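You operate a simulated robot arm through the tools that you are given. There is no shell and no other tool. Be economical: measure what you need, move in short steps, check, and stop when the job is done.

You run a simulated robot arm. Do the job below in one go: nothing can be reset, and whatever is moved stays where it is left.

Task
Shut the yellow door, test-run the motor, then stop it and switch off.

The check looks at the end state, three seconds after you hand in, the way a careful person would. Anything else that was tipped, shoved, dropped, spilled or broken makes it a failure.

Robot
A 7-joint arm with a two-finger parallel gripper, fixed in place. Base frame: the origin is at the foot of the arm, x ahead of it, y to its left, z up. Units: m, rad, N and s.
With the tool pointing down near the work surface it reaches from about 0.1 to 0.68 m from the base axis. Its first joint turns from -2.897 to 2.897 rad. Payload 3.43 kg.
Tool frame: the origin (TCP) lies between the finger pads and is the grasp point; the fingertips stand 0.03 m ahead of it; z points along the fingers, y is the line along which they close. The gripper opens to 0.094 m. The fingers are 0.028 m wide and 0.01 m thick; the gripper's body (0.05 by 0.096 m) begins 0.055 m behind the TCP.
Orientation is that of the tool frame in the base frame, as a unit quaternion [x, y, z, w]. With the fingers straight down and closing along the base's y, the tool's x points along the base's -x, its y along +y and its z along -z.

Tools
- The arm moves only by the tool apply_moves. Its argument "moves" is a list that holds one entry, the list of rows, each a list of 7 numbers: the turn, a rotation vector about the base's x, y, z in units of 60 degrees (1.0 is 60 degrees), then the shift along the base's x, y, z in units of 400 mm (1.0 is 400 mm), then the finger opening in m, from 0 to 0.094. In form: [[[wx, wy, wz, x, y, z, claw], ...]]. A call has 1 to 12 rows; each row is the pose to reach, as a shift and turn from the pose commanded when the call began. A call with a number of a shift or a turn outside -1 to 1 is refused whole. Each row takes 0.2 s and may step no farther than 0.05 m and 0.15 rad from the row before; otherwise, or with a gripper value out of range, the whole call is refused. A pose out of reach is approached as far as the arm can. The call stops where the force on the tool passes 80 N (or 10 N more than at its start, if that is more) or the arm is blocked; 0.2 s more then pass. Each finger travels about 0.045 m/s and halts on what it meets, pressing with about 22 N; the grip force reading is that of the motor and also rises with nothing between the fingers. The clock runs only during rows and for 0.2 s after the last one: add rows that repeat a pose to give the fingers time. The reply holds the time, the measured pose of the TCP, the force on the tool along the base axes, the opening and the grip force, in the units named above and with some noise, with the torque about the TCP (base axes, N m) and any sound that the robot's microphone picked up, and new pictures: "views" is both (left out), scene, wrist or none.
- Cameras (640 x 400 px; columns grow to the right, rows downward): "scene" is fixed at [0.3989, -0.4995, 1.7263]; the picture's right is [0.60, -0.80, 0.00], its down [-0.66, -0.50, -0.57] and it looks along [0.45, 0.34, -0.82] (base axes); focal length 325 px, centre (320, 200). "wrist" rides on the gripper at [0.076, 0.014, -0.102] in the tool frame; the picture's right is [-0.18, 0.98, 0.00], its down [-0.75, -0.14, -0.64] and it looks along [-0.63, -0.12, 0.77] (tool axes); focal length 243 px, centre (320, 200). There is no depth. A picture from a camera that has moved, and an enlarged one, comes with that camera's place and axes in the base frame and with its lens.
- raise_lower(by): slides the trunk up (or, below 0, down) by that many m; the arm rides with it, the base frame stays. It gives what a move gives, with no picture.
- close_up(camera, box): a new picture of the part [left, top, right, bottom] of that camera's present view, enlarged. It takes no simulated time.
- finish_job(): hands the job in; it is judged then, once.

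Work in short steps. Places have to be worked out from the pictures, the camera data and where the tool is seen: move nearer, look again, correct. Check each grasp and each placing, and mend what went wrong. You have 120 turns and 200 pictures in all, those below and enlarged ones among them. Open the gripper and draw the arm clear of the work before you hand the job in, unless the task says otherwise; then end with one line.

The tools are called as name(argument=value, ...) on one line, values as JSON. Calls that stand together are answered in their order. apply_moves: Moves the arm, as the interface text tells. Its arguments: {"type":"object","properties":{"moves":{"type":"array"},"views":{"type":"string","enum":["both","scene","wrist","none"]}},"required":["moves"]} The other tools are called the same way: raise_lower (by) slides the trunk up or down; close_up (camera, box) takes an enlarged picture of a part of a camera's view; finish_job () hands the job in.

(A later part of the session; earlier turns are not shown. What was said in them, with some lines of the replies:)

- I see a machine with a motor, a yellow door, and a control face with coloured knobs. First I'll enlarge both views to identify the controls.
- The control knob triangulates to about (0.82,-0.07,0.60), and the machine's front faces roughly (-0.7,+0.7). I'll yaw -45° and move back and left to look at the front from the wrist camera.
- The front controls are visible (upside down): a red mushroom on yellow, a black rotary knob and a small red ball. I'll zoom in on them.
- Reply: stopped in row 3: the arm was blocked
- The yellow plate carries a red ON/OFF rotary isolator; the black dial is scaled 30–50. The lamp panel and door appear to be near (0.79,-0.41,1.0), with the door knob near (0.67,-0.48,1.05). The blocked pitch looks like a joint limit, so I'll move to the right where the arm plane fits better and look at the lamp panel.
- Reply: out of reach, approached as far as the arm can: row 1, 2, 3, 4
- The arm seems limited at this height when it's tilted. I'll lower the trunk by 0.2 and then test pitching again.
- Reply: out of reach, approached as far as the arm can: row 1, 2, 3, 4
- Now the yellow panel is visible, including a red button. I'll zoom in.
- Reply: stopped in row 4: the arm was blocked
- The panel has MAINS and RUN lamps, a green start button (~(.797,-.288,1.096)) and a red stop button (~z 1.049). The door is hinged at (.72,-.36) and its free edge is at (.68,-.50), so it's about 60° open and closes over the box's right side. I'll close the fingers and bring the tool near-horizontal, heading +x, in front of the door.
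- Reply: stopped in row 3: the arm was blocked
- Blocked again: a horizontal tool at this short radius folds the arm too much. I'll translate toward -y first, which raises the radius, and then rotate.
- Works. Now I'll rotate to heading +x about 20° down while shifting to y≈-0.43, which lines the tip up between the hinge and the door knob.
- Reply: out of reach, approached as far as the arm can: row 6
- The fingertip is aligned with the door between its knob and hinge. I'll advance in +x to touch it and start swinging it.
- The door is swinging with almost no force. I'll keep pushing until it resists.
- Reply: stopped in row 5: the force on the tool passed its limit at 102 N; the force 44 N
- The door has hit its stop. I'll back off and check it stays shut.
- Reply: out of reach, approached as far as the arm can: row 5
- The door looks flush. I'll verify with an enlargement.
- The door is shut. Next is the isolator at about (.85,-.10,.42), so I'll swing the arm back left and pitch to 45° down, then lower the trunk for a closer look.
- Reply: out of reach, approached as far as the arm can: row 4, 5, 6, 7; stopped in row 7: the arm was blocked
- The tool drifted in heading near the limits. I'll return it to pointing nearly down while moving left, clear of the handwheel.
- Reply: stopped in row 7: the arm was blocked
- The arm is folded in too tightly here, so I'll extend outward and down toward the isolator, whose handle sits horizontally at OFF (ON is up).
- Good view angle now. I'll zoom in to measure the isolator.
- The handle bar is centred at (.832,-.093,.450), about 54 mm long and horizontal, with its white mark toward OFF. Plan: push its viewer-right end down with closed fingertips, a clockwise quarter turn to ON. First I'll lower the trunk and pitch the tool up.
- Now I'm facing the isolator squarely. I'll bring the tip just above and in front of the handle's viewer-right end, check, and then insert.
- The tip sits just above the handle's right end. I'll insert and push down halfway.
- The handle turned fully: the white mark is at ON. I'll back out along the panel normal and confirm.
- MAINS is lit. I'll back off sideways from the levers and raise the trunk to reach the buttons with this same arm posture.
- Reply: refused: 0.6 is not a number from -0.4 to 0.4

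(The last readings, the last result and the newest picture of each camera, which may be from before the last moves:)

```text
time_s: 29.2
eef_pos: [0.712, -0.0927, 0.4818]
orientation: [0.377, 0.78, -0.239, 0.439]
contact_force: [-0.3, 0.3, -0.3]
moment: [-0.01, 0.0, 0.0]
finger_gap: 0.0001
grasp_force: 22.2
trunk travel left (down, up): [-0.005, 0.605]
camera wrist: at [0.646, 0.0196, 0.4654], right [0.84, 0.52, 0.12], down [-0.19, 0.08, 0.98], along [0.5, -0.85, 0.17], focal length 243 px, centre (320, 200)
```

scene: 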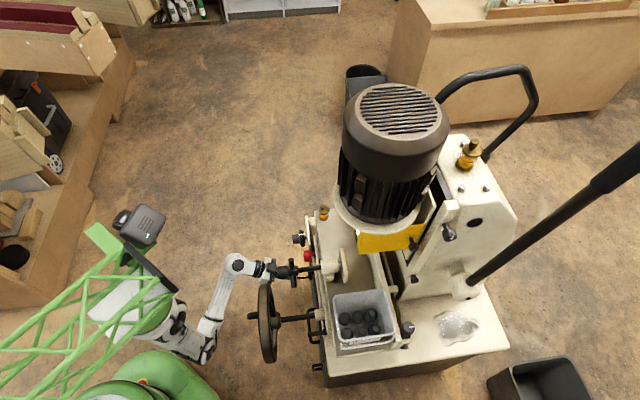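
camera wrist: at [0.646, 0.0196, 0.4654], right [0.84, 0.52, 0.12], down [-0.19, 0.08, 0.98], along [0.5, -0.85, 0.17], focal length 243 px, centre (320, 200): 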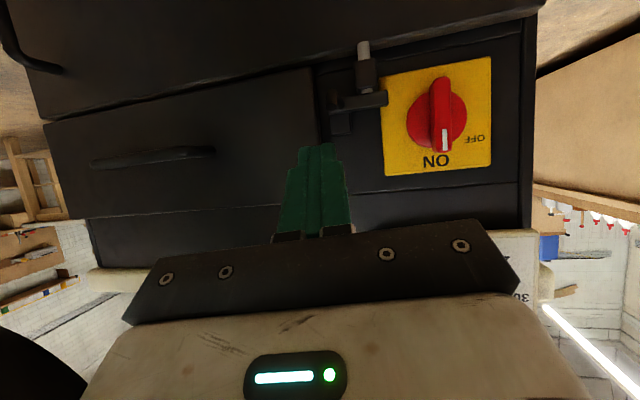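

The raise was refused (0.4 per call maximum), so the sideways move happened low. No contact. I'll undo it, then raise in two steps.

apply_moves(moves=[[[0, 0, 0, 0, 0.08, 0, 0], [0, 0, 0, 0, 0.16, 0, 0], [0, 0, 0, 0, 0.24, 0, 0], [0, 0, 0, 0, 0.32, 0, 0]]], views="none")

raise_lower(by=0.4)

raise_lower(by=0.2)

```text
time_s: 30.2
eef_pos: [0.713, 0.0362, 0.4795]
orientation: [0.378, 0.78, -0.239, 0.438]
contact_force: [-0.5, 0.6, -0.7]
moment: [-0.03, 0.01, 0.02]
finger_gap: 0.0
grasp_force: 22.0
trunk travel left (down, up): [-0.005, 0.605]
```

```text
time_s: 34.0
eef_pos: [0.7136, 0.0365, 0.8791]
orientation: [0.377, 0.781, -0.239, 0.438]
contact_force: [0.4, 1.0, -0.1]
moment: [-0.02, 0.0, -0.01]
finger_gap: 0.0001
grasp_force: 22.2
trunk travel left (down, up): [-0.405, 0.205]
```

```text
time_s: 36.2
eef_pos: [0.7135, 0.037, 1.0807]
orientation: [0.377, 0.78, -0.239, 0.438]
contact_force: [-1.2, 0.4, -0.6]
moment: [0.01, 0.01, 0.01]
finger_gap: 0.0
grasp_force: 22.0
trunk travel left (down, up): [-0.605, 0.005]
```

Now I'll move to in front of the panel and measure the green button again.

apply_moves(moves=[[[0, 0, 0, 0, -0.1, 0.01, 0], [0, 0, 0, 0, -0.2, 0.02, 0], [0, 0, 0, 0, -0.3, 0.03, 0], [0, 0, 0, 0, -0.4, 0.04, 0], [0, 0, 0, 0, -0.5, 0.05, 0], [0, 0, 0, 0, -0.56, 0.05, 0]]], views="both")

close_up(camera="wrist", box=[220, 20, 420, 220])

```text
time_s: 37.6
eef_pos: [0.7132, -0.1883, 1.0978]
orientation: [0.375, 0.781, -0.238, 0.438]
contact_force: [0.4, -0.4, -0.5]
moment: [0.01, -0.03, -0.01]
finger_gap: 0.0002
grasp_force: 21.7
trunk travel left (down, up): [-0.605, 0.005]
camera wrist: at [0.6476, -0.0775, 1.0824], right [0.84, 0.52, 0.12], down [-0.19, 0.08, 0.98], along [0.5, -0.85, 0.17], focal length 243 px, centre (320, 200)
```

scene: 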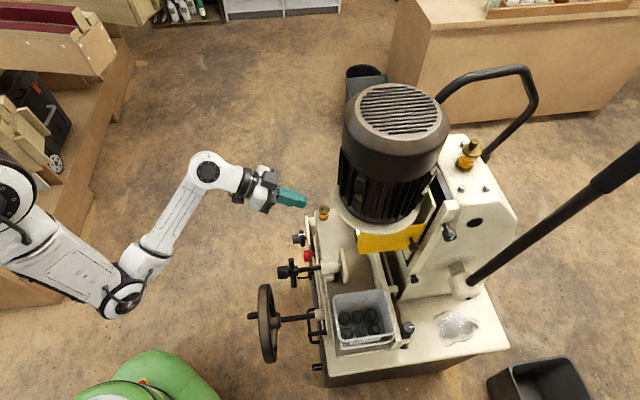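
wrist: 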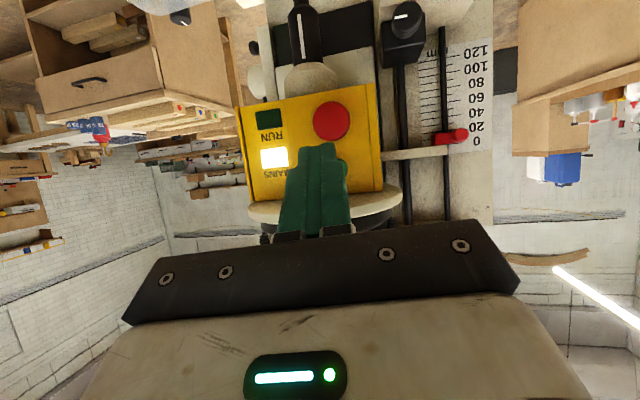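

```text
2.00 times, centred on (320, 120) of wrist
camera zoom: at [0.6476, -0.0775, 1.0824], right [0.84, 0.52, 0.12], down [-0.19, 0.08, 0.98], along [0.5, -0.85, 0.17], focal length 485 px, centre (320, 360)
```

zoom: 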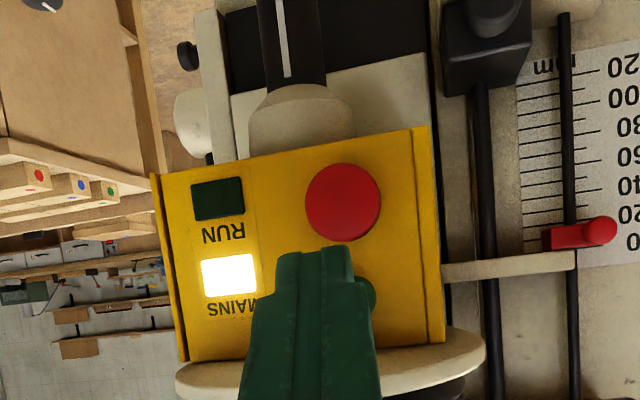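

Green button face ≈(.796,-.287,1.095), red ≈(.794,-.285,1.046). The motor flange overhangs just above the green one, so I'll flatten the tool to about 10° down first and come in close.

apply_moves(moves=[[[-0.09, -0.065, 0, 0.02, -0.02, -0.005, 0], [-0.18, -0.13, 0, 0.045, -0.05, -0.01, 0], [-0.27, -0.194, 0, 0.07, -0.085, -0.015, 0]]], views="both")

close_up(camera="wrist", box=[220, 20, 420, 220])

```text
time_s: 38.4
eef_pos: [0.7422, -0.2218, 1.0962]
orientation: [0.333, 0.69, -0.308, 0.565]
contact_force: [-0.9, -0.1, -0.1]
moment: [0.01, 0.03, 0.03]
finger_gap: 0.0
grasp_force: 21.3
trunk travel left (down, up): [-0.605, 0.005]
camera wrist: at [0.6836, -0.1215, 1.0368], right [0.82, 0.56, 0.13], down [-0.38, 0.34, 0.86], along [0.43, -0.75, 0.49], focal length 243 px, centre (320, 200)
```

scene: 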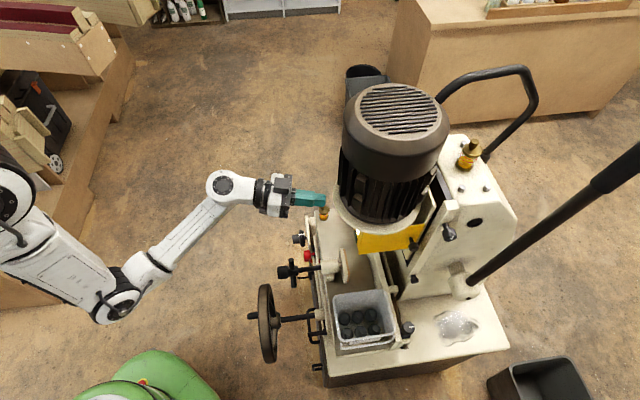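
wrist: 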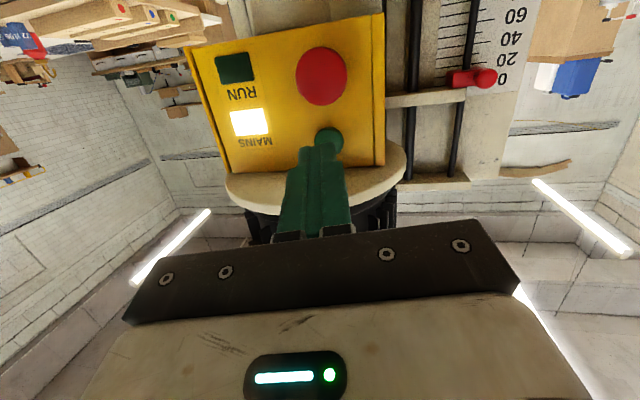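

```text
2.00 times, centred on (320, 120) of wrist
camera zoom: at [0.6836, -0.1215, 1.0368], right [0.82, 0.56, 0.13], down [-0.38, 0.34, 0.86], along [0.43, -0.75, 0.49], focal length 485 px, centre (320, 360)
```

zoom: 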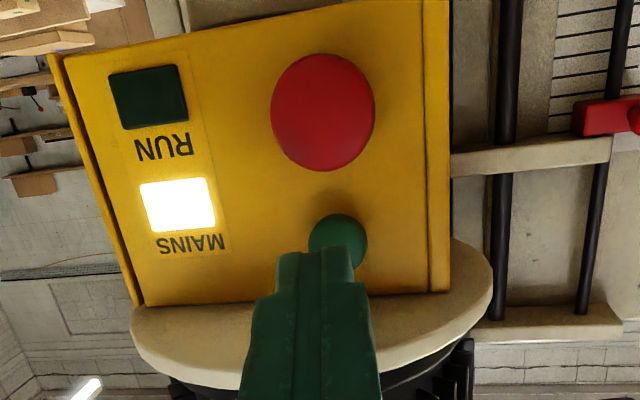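

Aligned with the green button, tip about 5 cm short. I'll press gently toward it.

apply_moves(moves=[[[0, 0, 0, 0.04, -0.045, 0, 0], [0, 0, 0, 0.075, -0.085, 0, 0], [0, 0, 0, 0.085, -0.095, 0, 0], [0, 0, 0, 0.093, -0.103, 0, 0]]], views="wrist")

```text
time_s: 39.4
eef_pos: [0.778, -0.2606, 1.0946]
orientation: [0.332, 0.69, -0.308, 0.565]
contact_force: [-25.3, 21.1, 2.0]
moment: [-0.13, -0.35, -0.1]
finger_gap: 0.0
grasp_force: 22.1
trunk travel left (down, up): [-0.605, 0.005]
heard: click
camera wrist: at [0.7188, -0.16, 1.0371], right [0.82, 0.56, 0.13], down [-0.38, 0.34, 0.86], along [0.44, -0.75, 0.49], focal length 243 px, centre (320, 200)
```

wrist: 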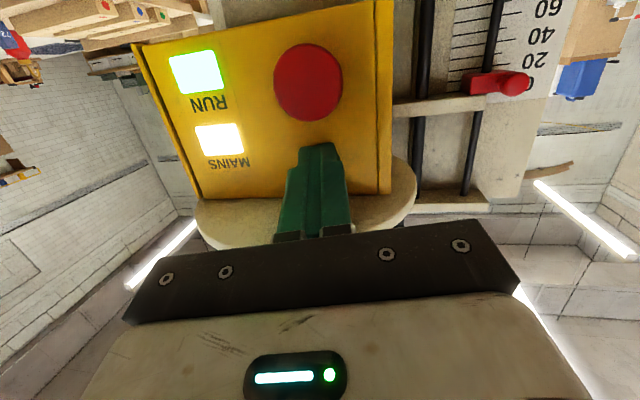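

It clicked and RUN is lit. I'll release and verify it keeps running.

apply_moves(moves=[[[0, 0, 0, -0.04, 0.045, 0, 0], [0, 0, 0, -0.09, 0.1, -0.04, 0], [0, 0, 0, -0.09, 0.1, -0.13, 0], [0, 0, 0, -0.09, 0.1, -0.13, 0], [0, 0, 0, -0.09, 0.1, -0.13, 0]]], views="both")

```text
time_s: 40.6
eef_pos: [0.7437, -0.2226, 1.0424]
orientation: [0.333, 0.691, -0.307, 0.564]
contact_force: [0.7, -0.2, 1.2]
moment: [0.0, -0.03, 0.01]
finger_gap: 0.0
grasp_force: 21.9
trunk travel left (down, up): [-0.605, 0.005]
camera wrist: at [0.6847, -0.1218, 0.9848], right [0.82, 0.56, 0.13], down [-0.37, 0.34, 0.86], along [0.43, -0.76, 0.49], focal length 243 px, centre (320, 200)
```

scene: 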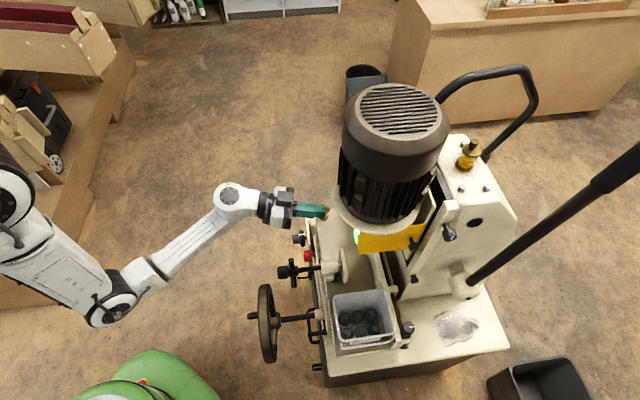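
wrist: 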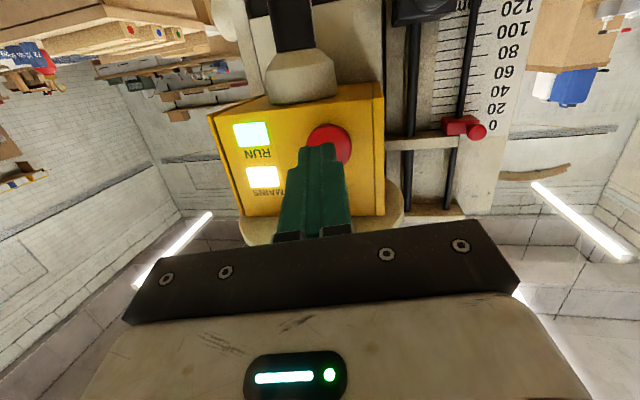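

RUN stays lit after release. I'll let it run for about 2 s while holding, raising slightly to line up with the red button.

apply_moves(moves=[[[0, 0, 0, 0, 0, 0.02, 0], [0, 0, 0, 0, 0, 0.02, 0], [0, 0, 0, 0, 0, 0.02, 0], [0, 0, 0, 0, 0, 0.02, 0], [0, 0, 0, 0, 0, 0.02, 0], [0, 0, 0, 0, 0, 0.02, 0], [0, 0, 0, 0, 0, 0.02, 0], [0, 0, 0, 0, 0, 0.02, 0], [0, 0, 0, 0, 0, 0.02, 0], [0, 0, 0, 0, 0, 0.02, 0]]], views="none")

apply_moves(moves=[[[0, 0, 0, 0.04, -0.045, 0, 0], [0, 0, 0, 0.068, -0.076, 0, 0], [0, 0, 0, 0.078, -0.086, 0, 0], [0, 0, 0, 0.086, -0.094, 0, 0]]], views="wrist")

```text
time_s: 42.8
eef_pos: [0.744, -0.2228, 1.0517]
orientation: [0.333, 0.691, -0.307, 0.563]
contact_force: [0.1, -0.1, -0.8]
moment: [-0.04, 0.0, 0.0]
finger_gap: 0.0
grasp_force: 22.2
trunk travel left (down, up): [-0.605, 0.005]
```

```text
time_s: 43.8
eef_pos: [0.777, -0.2592, 1.0495]
orientation: [0.332, 0.691, -0.307, 0.563]
contact_force: [-17.7, 12.1, 0.8]
moment: [-0.16, -0.17, -0.09]
finger_gap: 0.0002
grasp_force: 21.9
trunk travel left (down, up): [-0.605, 0.005]
heard: click
camera wrist: at [0.7183, -0.1583, 0.9919], right [0.82, 0.56, 0.13], down [-0.37, 0.34, 0.86], along [0.44, -0.75, 0.49], focal length 243 px, centre (320, 200)
```

wrist: 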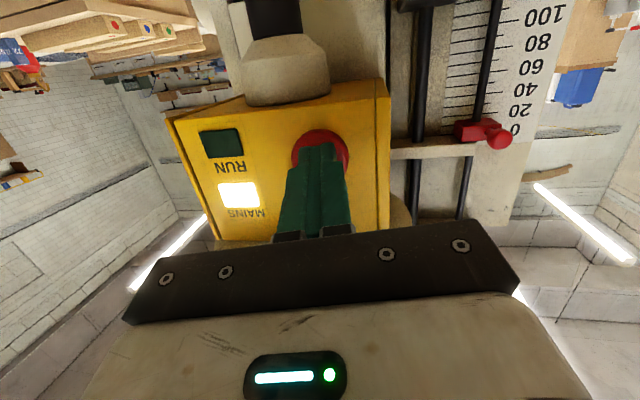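

The motor stopped and RUN is dark. I'll back off, restore the tool pitch, and return to the posture used for the isolator.

apply_moves(moves=[[[0, 0, 0, -0.06, 0.06, 0, 0], [0.09, 0.065, 0, -0.12, 0.15, 0.02, 0], [0.18, 0.13, 0, -0.16, 0.26, 0.04, 0], [0.27, 0.194, 0, -0.16, 0.37, 0.06, 0], [0.27, 0.194, 0, -0.16, 0.48, 0.078, 0], [0.27, 0.194, 0, -0.16, 0.6, 0.078, 0], [0.27, 0.194, 0, -0.16, 0.7, 0.078, 0], [0.27, 0.194, 0, -0.16, 0.74, 0.078, 0]]], views="both")

close_up(camera="wrist", box=[220, 20, 420, 220])

```text
time_s: 45.6
eef_pos: [0.7115, 0.0348, 1.0831]
orientation: [0.377, 0.78, -0.24, 0.439]
contact_force: [-0.3, 0.1, -0.5]
moment: [-0.02, 0.02, 0.02]
finger_gap: 0.0
grasp_force: 21.7
trunk travel left (down, up): [-0.605, 0.005]
camera wrist: at [0.646, 0.1467, 1.0668], right [0.84, 0.52, 0.12], down [-0.19, 0.08, 0.98], along [0.5, -0.85, 0.17], focal length 243 px, centre (320, 200)
```

scene: 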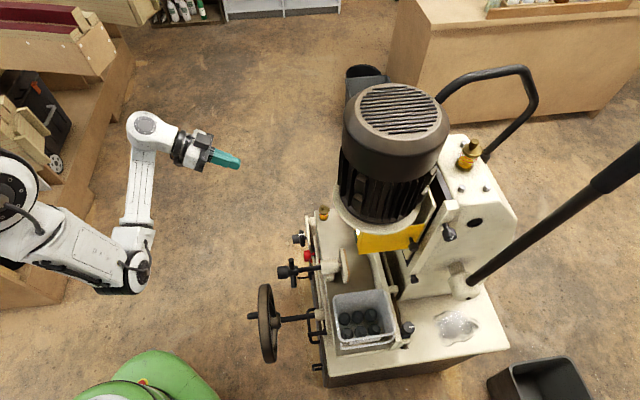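
wrist: 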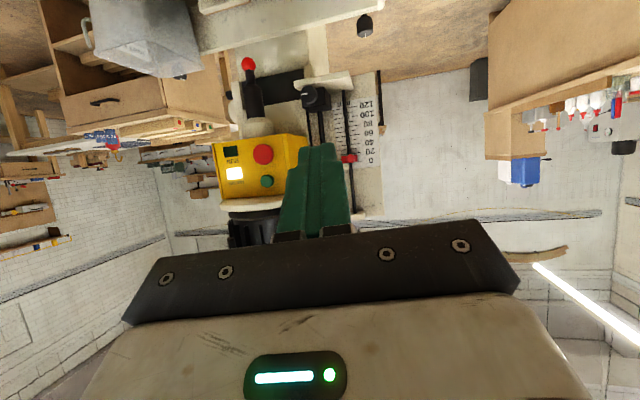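

```text
2.00 times, centred on (320, 120) of wrist
camera zoom: at [0.646, 0.1467, 1.0668], right [0.84, 0.52, 0.12], down [-0.19, 0.08, 0.98], along [0.5, -0.85, 0.17], focal length 485 px, centre (320, 360)
```

zoom: 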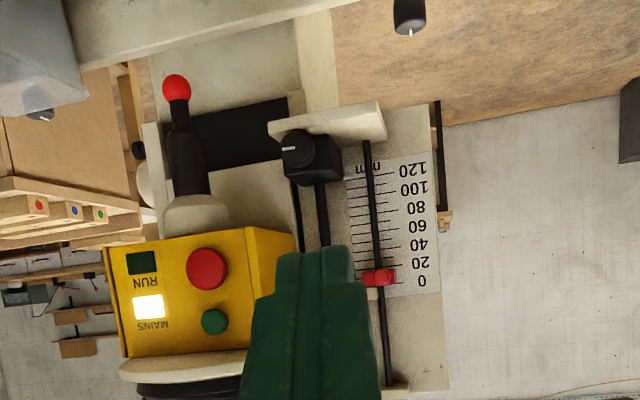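

RUN is off, MAINS still on. I'll lower the trunk again to reach the isolator.

raise_lower(by=-0.4)

raise_lower(by=-0.2)

```text
time_s: 49.4
eef_pos: [0.7122, 0.0358, 0.6832]
orientation: [0.377, 0.78, -0.24, 0.438]
contact_force: [-0.2, -1.3, -0.2]
moment: [-0.01, 0.0, -0.01]
finger_gap: 0.0002
grasp_force: 22.1
trunk travel left (down, up): [-0.205, 0.405]
```

```text
time_s: 51.6
eef_pos: [0.7125, 0.0357, 0.4828]
orientation: [0.376, 0.78, -0.239, 0.439]
contact_force: [0.2, 0.0, -0.2]
moment: [0.0, 0.01, 0.01]
finger_gap: 0.0
grasp_force: 21.8
trunk travel left (down, up): [-0.005, 0.605]
```

Now I'll go in front of the handle, just right of its upper end.

apply_moves(moves=[[[0, 0, 0, 0.045, -0.09, 0, 0], [0, 0, 0, 0.09, -0.18, 0, 0], [0, 0, 0, 0.134, -0.26, -0.007, 0]]], views="wrist")

close_up(camera="wrist", box=[240, 60, 440, 220])

```text
time_s: 52.4
eef_pos: [0.7639, -0.0664, 0.479]
orientation: [0.377, 0.78, -0.239, 0.439]
contact_force: [-0.5, 0.2, -0.3]
moment: [-0.01, 0.0, 0.0]
finger_gap: 0.0002
grasp_force: 22.1
trunk travel left (down, up): [-0.005, 0.605]
camera wrist: at [0.698, 0.0428, 0.4639], right [0.84, 0.52, 0.12], down [-0.19, 0.08, 0.98], along [0.5, -0.85, 0.17], focal length 243 px, centre (320, 200)
```

wrist: 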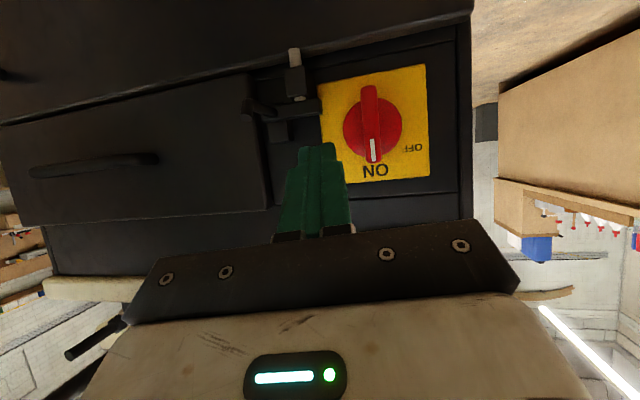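

```text
2.50 times, centred on (340, 140) of wrist
camera zoom: at [0.698, 0.0428, 0.4639], right [0.84, 0.52, 0.12], down [-0.19, 0.08, 0.98], along [0.5, -0.85, 0.17], focal length 606 px, centre (270, 350)
```

zoom: 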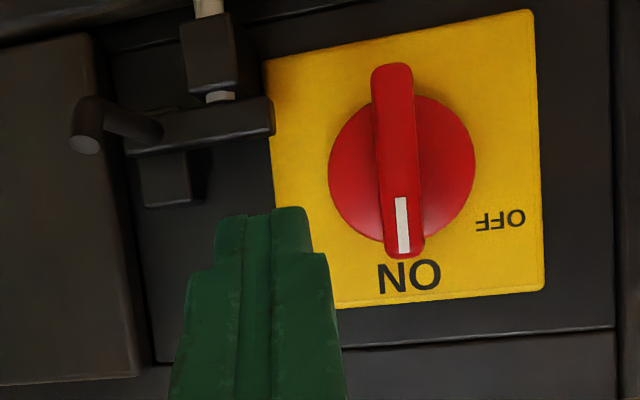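

Tip is right of the handle's upper end and clear of the latch. I'll insert and sweep left to turn it back to OFF.

apply_moves(moves=[[[0, 0, 0, 0.05, -0.05, 0.002, 0], [0, 0, 0, 0.0925, -0.0925, 0.0025, 0], [0, 0, 0, 0.11, -0.075, 0.007, 0], [0, 0, 0, 0.128, -0.0575, 0.0125, 0], [0, 0, 0, 0.149, -0.0365, 0.0175, 0], [0, 0, 0, 0.16, -0.026, 0.015, 0]]], views="wrist")

close_up(camera="wrist", box=[240, 60, 440, 220])

```text
time_s: 53.8
eef_pos: [0.8285, -0.0796, 0.4858]
orientation: [0.377, 0.78, -0.239, 0.438]
contact_force: [0.1, -0.4, 0.1]
moment: [0.0, 0.01, 0.01]
finger_gap: 0.0
grasp_force: 22.3
trunk travel left (down, up): [-0.005, 0.605]
camera wrist: at [0.7631, 0.0312, 0.4693], right [0.84, 0.52, 0.12], down [-0.19, 0.08, 0.98], along [0.5, -0.85, 0.17], focal length 243 px, centre (320, 200)
```

wrist: 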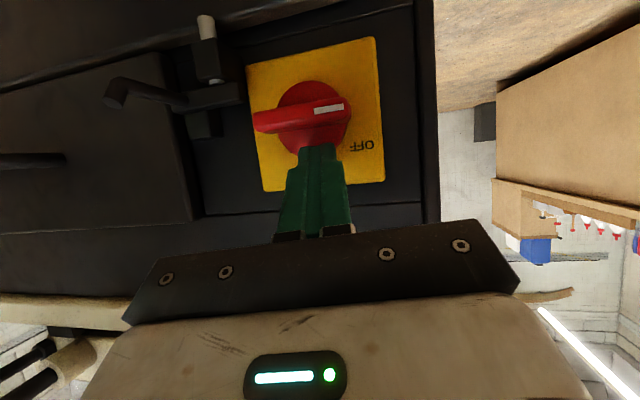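

```text
2.50 times, centred on (340, 140) of wrist
camera zoom: at [0.7631, 0.0312, 0.4693], right [0.84, 0.52, 0.12], down [-0.19, 0.08, 0.98], along [0.5, -0.85, 0.17], focal length 606 px, centre (270, 350)
```

zoom: 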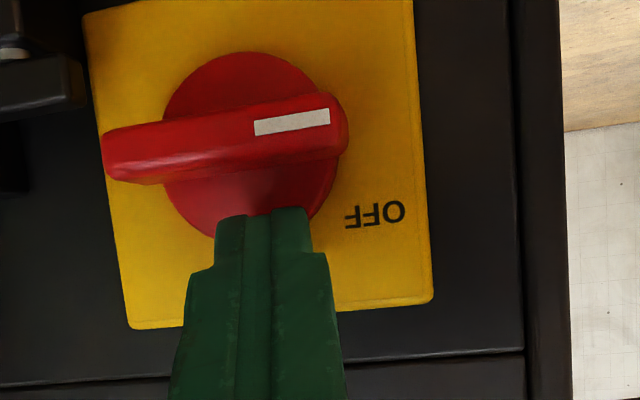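

The handle is back at its original OFF position. I'll withdraw, open the gripper and check the lamps.

apply_moves(moves=[[[0, 0, 0, -0.05, 0.05, 0.01, 0], [0, 0, 0, -0.13, 0.13, 0.01, 0], [0, 0, 0, -0.21, 0.2, 0.01, 0], [0, 0, 0, -0.28, 0.28, 0.01, 0.04], [0, 0, 0, -0.29, 0.3, 0.01, 0.094], [0, 0, 0, -0.29, 0.3, 0.01, 0.094], [0, 0, 0, -0.29, 0.3, 0.01, 0.094], [0, 0, 0, -0.29, 0.3, 0.01, 0.094]]], views="both")

close_up(camera="scene", box=[340, 200, 460, 280])

close_up(camera="wrist", box=[240, 20, 440, 180])

```text
time_s: 55.6
eef_pos: [0.7129, 0.0401, 0.4898]
orientation: [0.377, 0.78, -0.239, 0.438]
contact_force: [-0.3, -0.1, 0.3]
moment: [-0.04, -0.01, 0.03]
finger_gap: 0.0941
grasp_force: 0.0
trunk travel left (down, up): [-0.005, 0.605]
camera wrist: at [0.6475, 0.151, 0.4744], right [0.84, 0.52, 0.12], down [-0.19, 0.08, 0.98], along [0.5, -0.85, 0.17], focal length 243 px, centre (320, 200)
```

scene: 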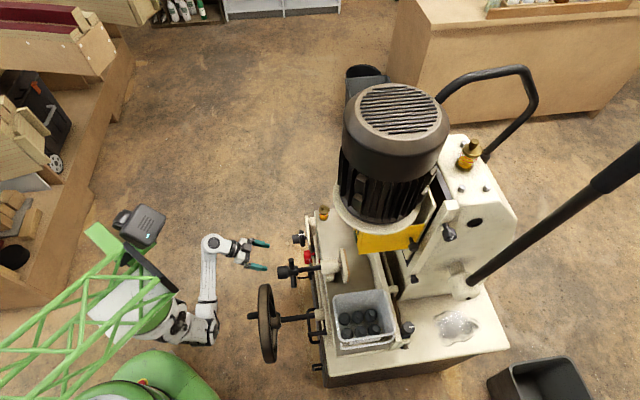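
wrist: 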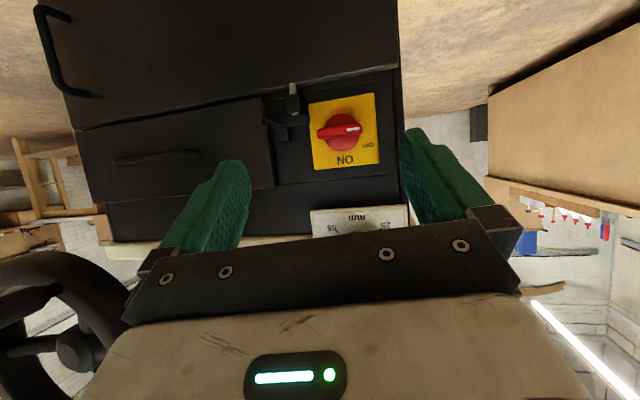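

```text
5.00 times, centred on (400, 240) of scene
camera zoom: at [0.3989, -0.4995, 1.7263], right [0.6, -0.8, 0.0], down [-0.66, -0.5, -0.57], along [0.45, 0.34, -0.82], focal length 1624 px, centre (-80, 0)
```

zoom: 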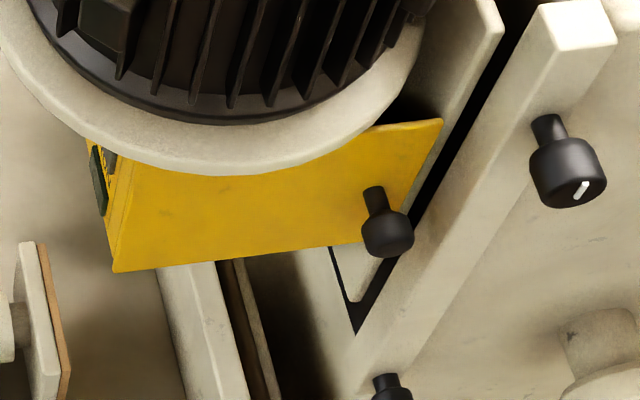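

```text
2.50 times, centred on (340, 100) of wrist
camera zoom: at [0.6475, 0.151, 0.4744], right [0.84, 0.52, 0.12], down [-0.19, 0.08, 0.98], along [0.5, -0.85, 0.17], focal length 606 px, centre (270, 450)
```

zoom: 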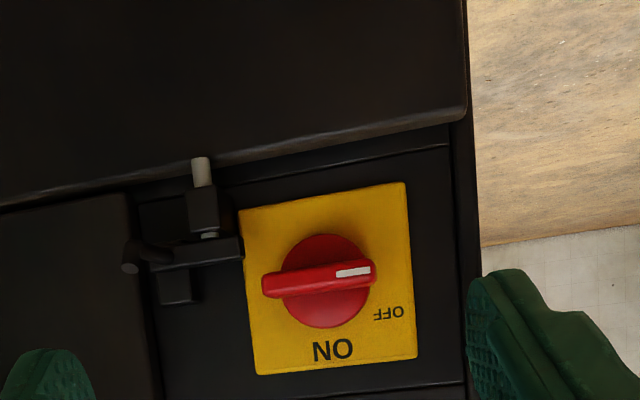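

The isolator is at OFF, both lamps are dark, the door is shut, and the gripper is open and clear. I'll hand it in.

finish_job()

```text
The job is handed in.
```

The yellow door is shut, the motor was started, run for about 4 s and stopped, and the isolator is back at OFF with both lamps dark.
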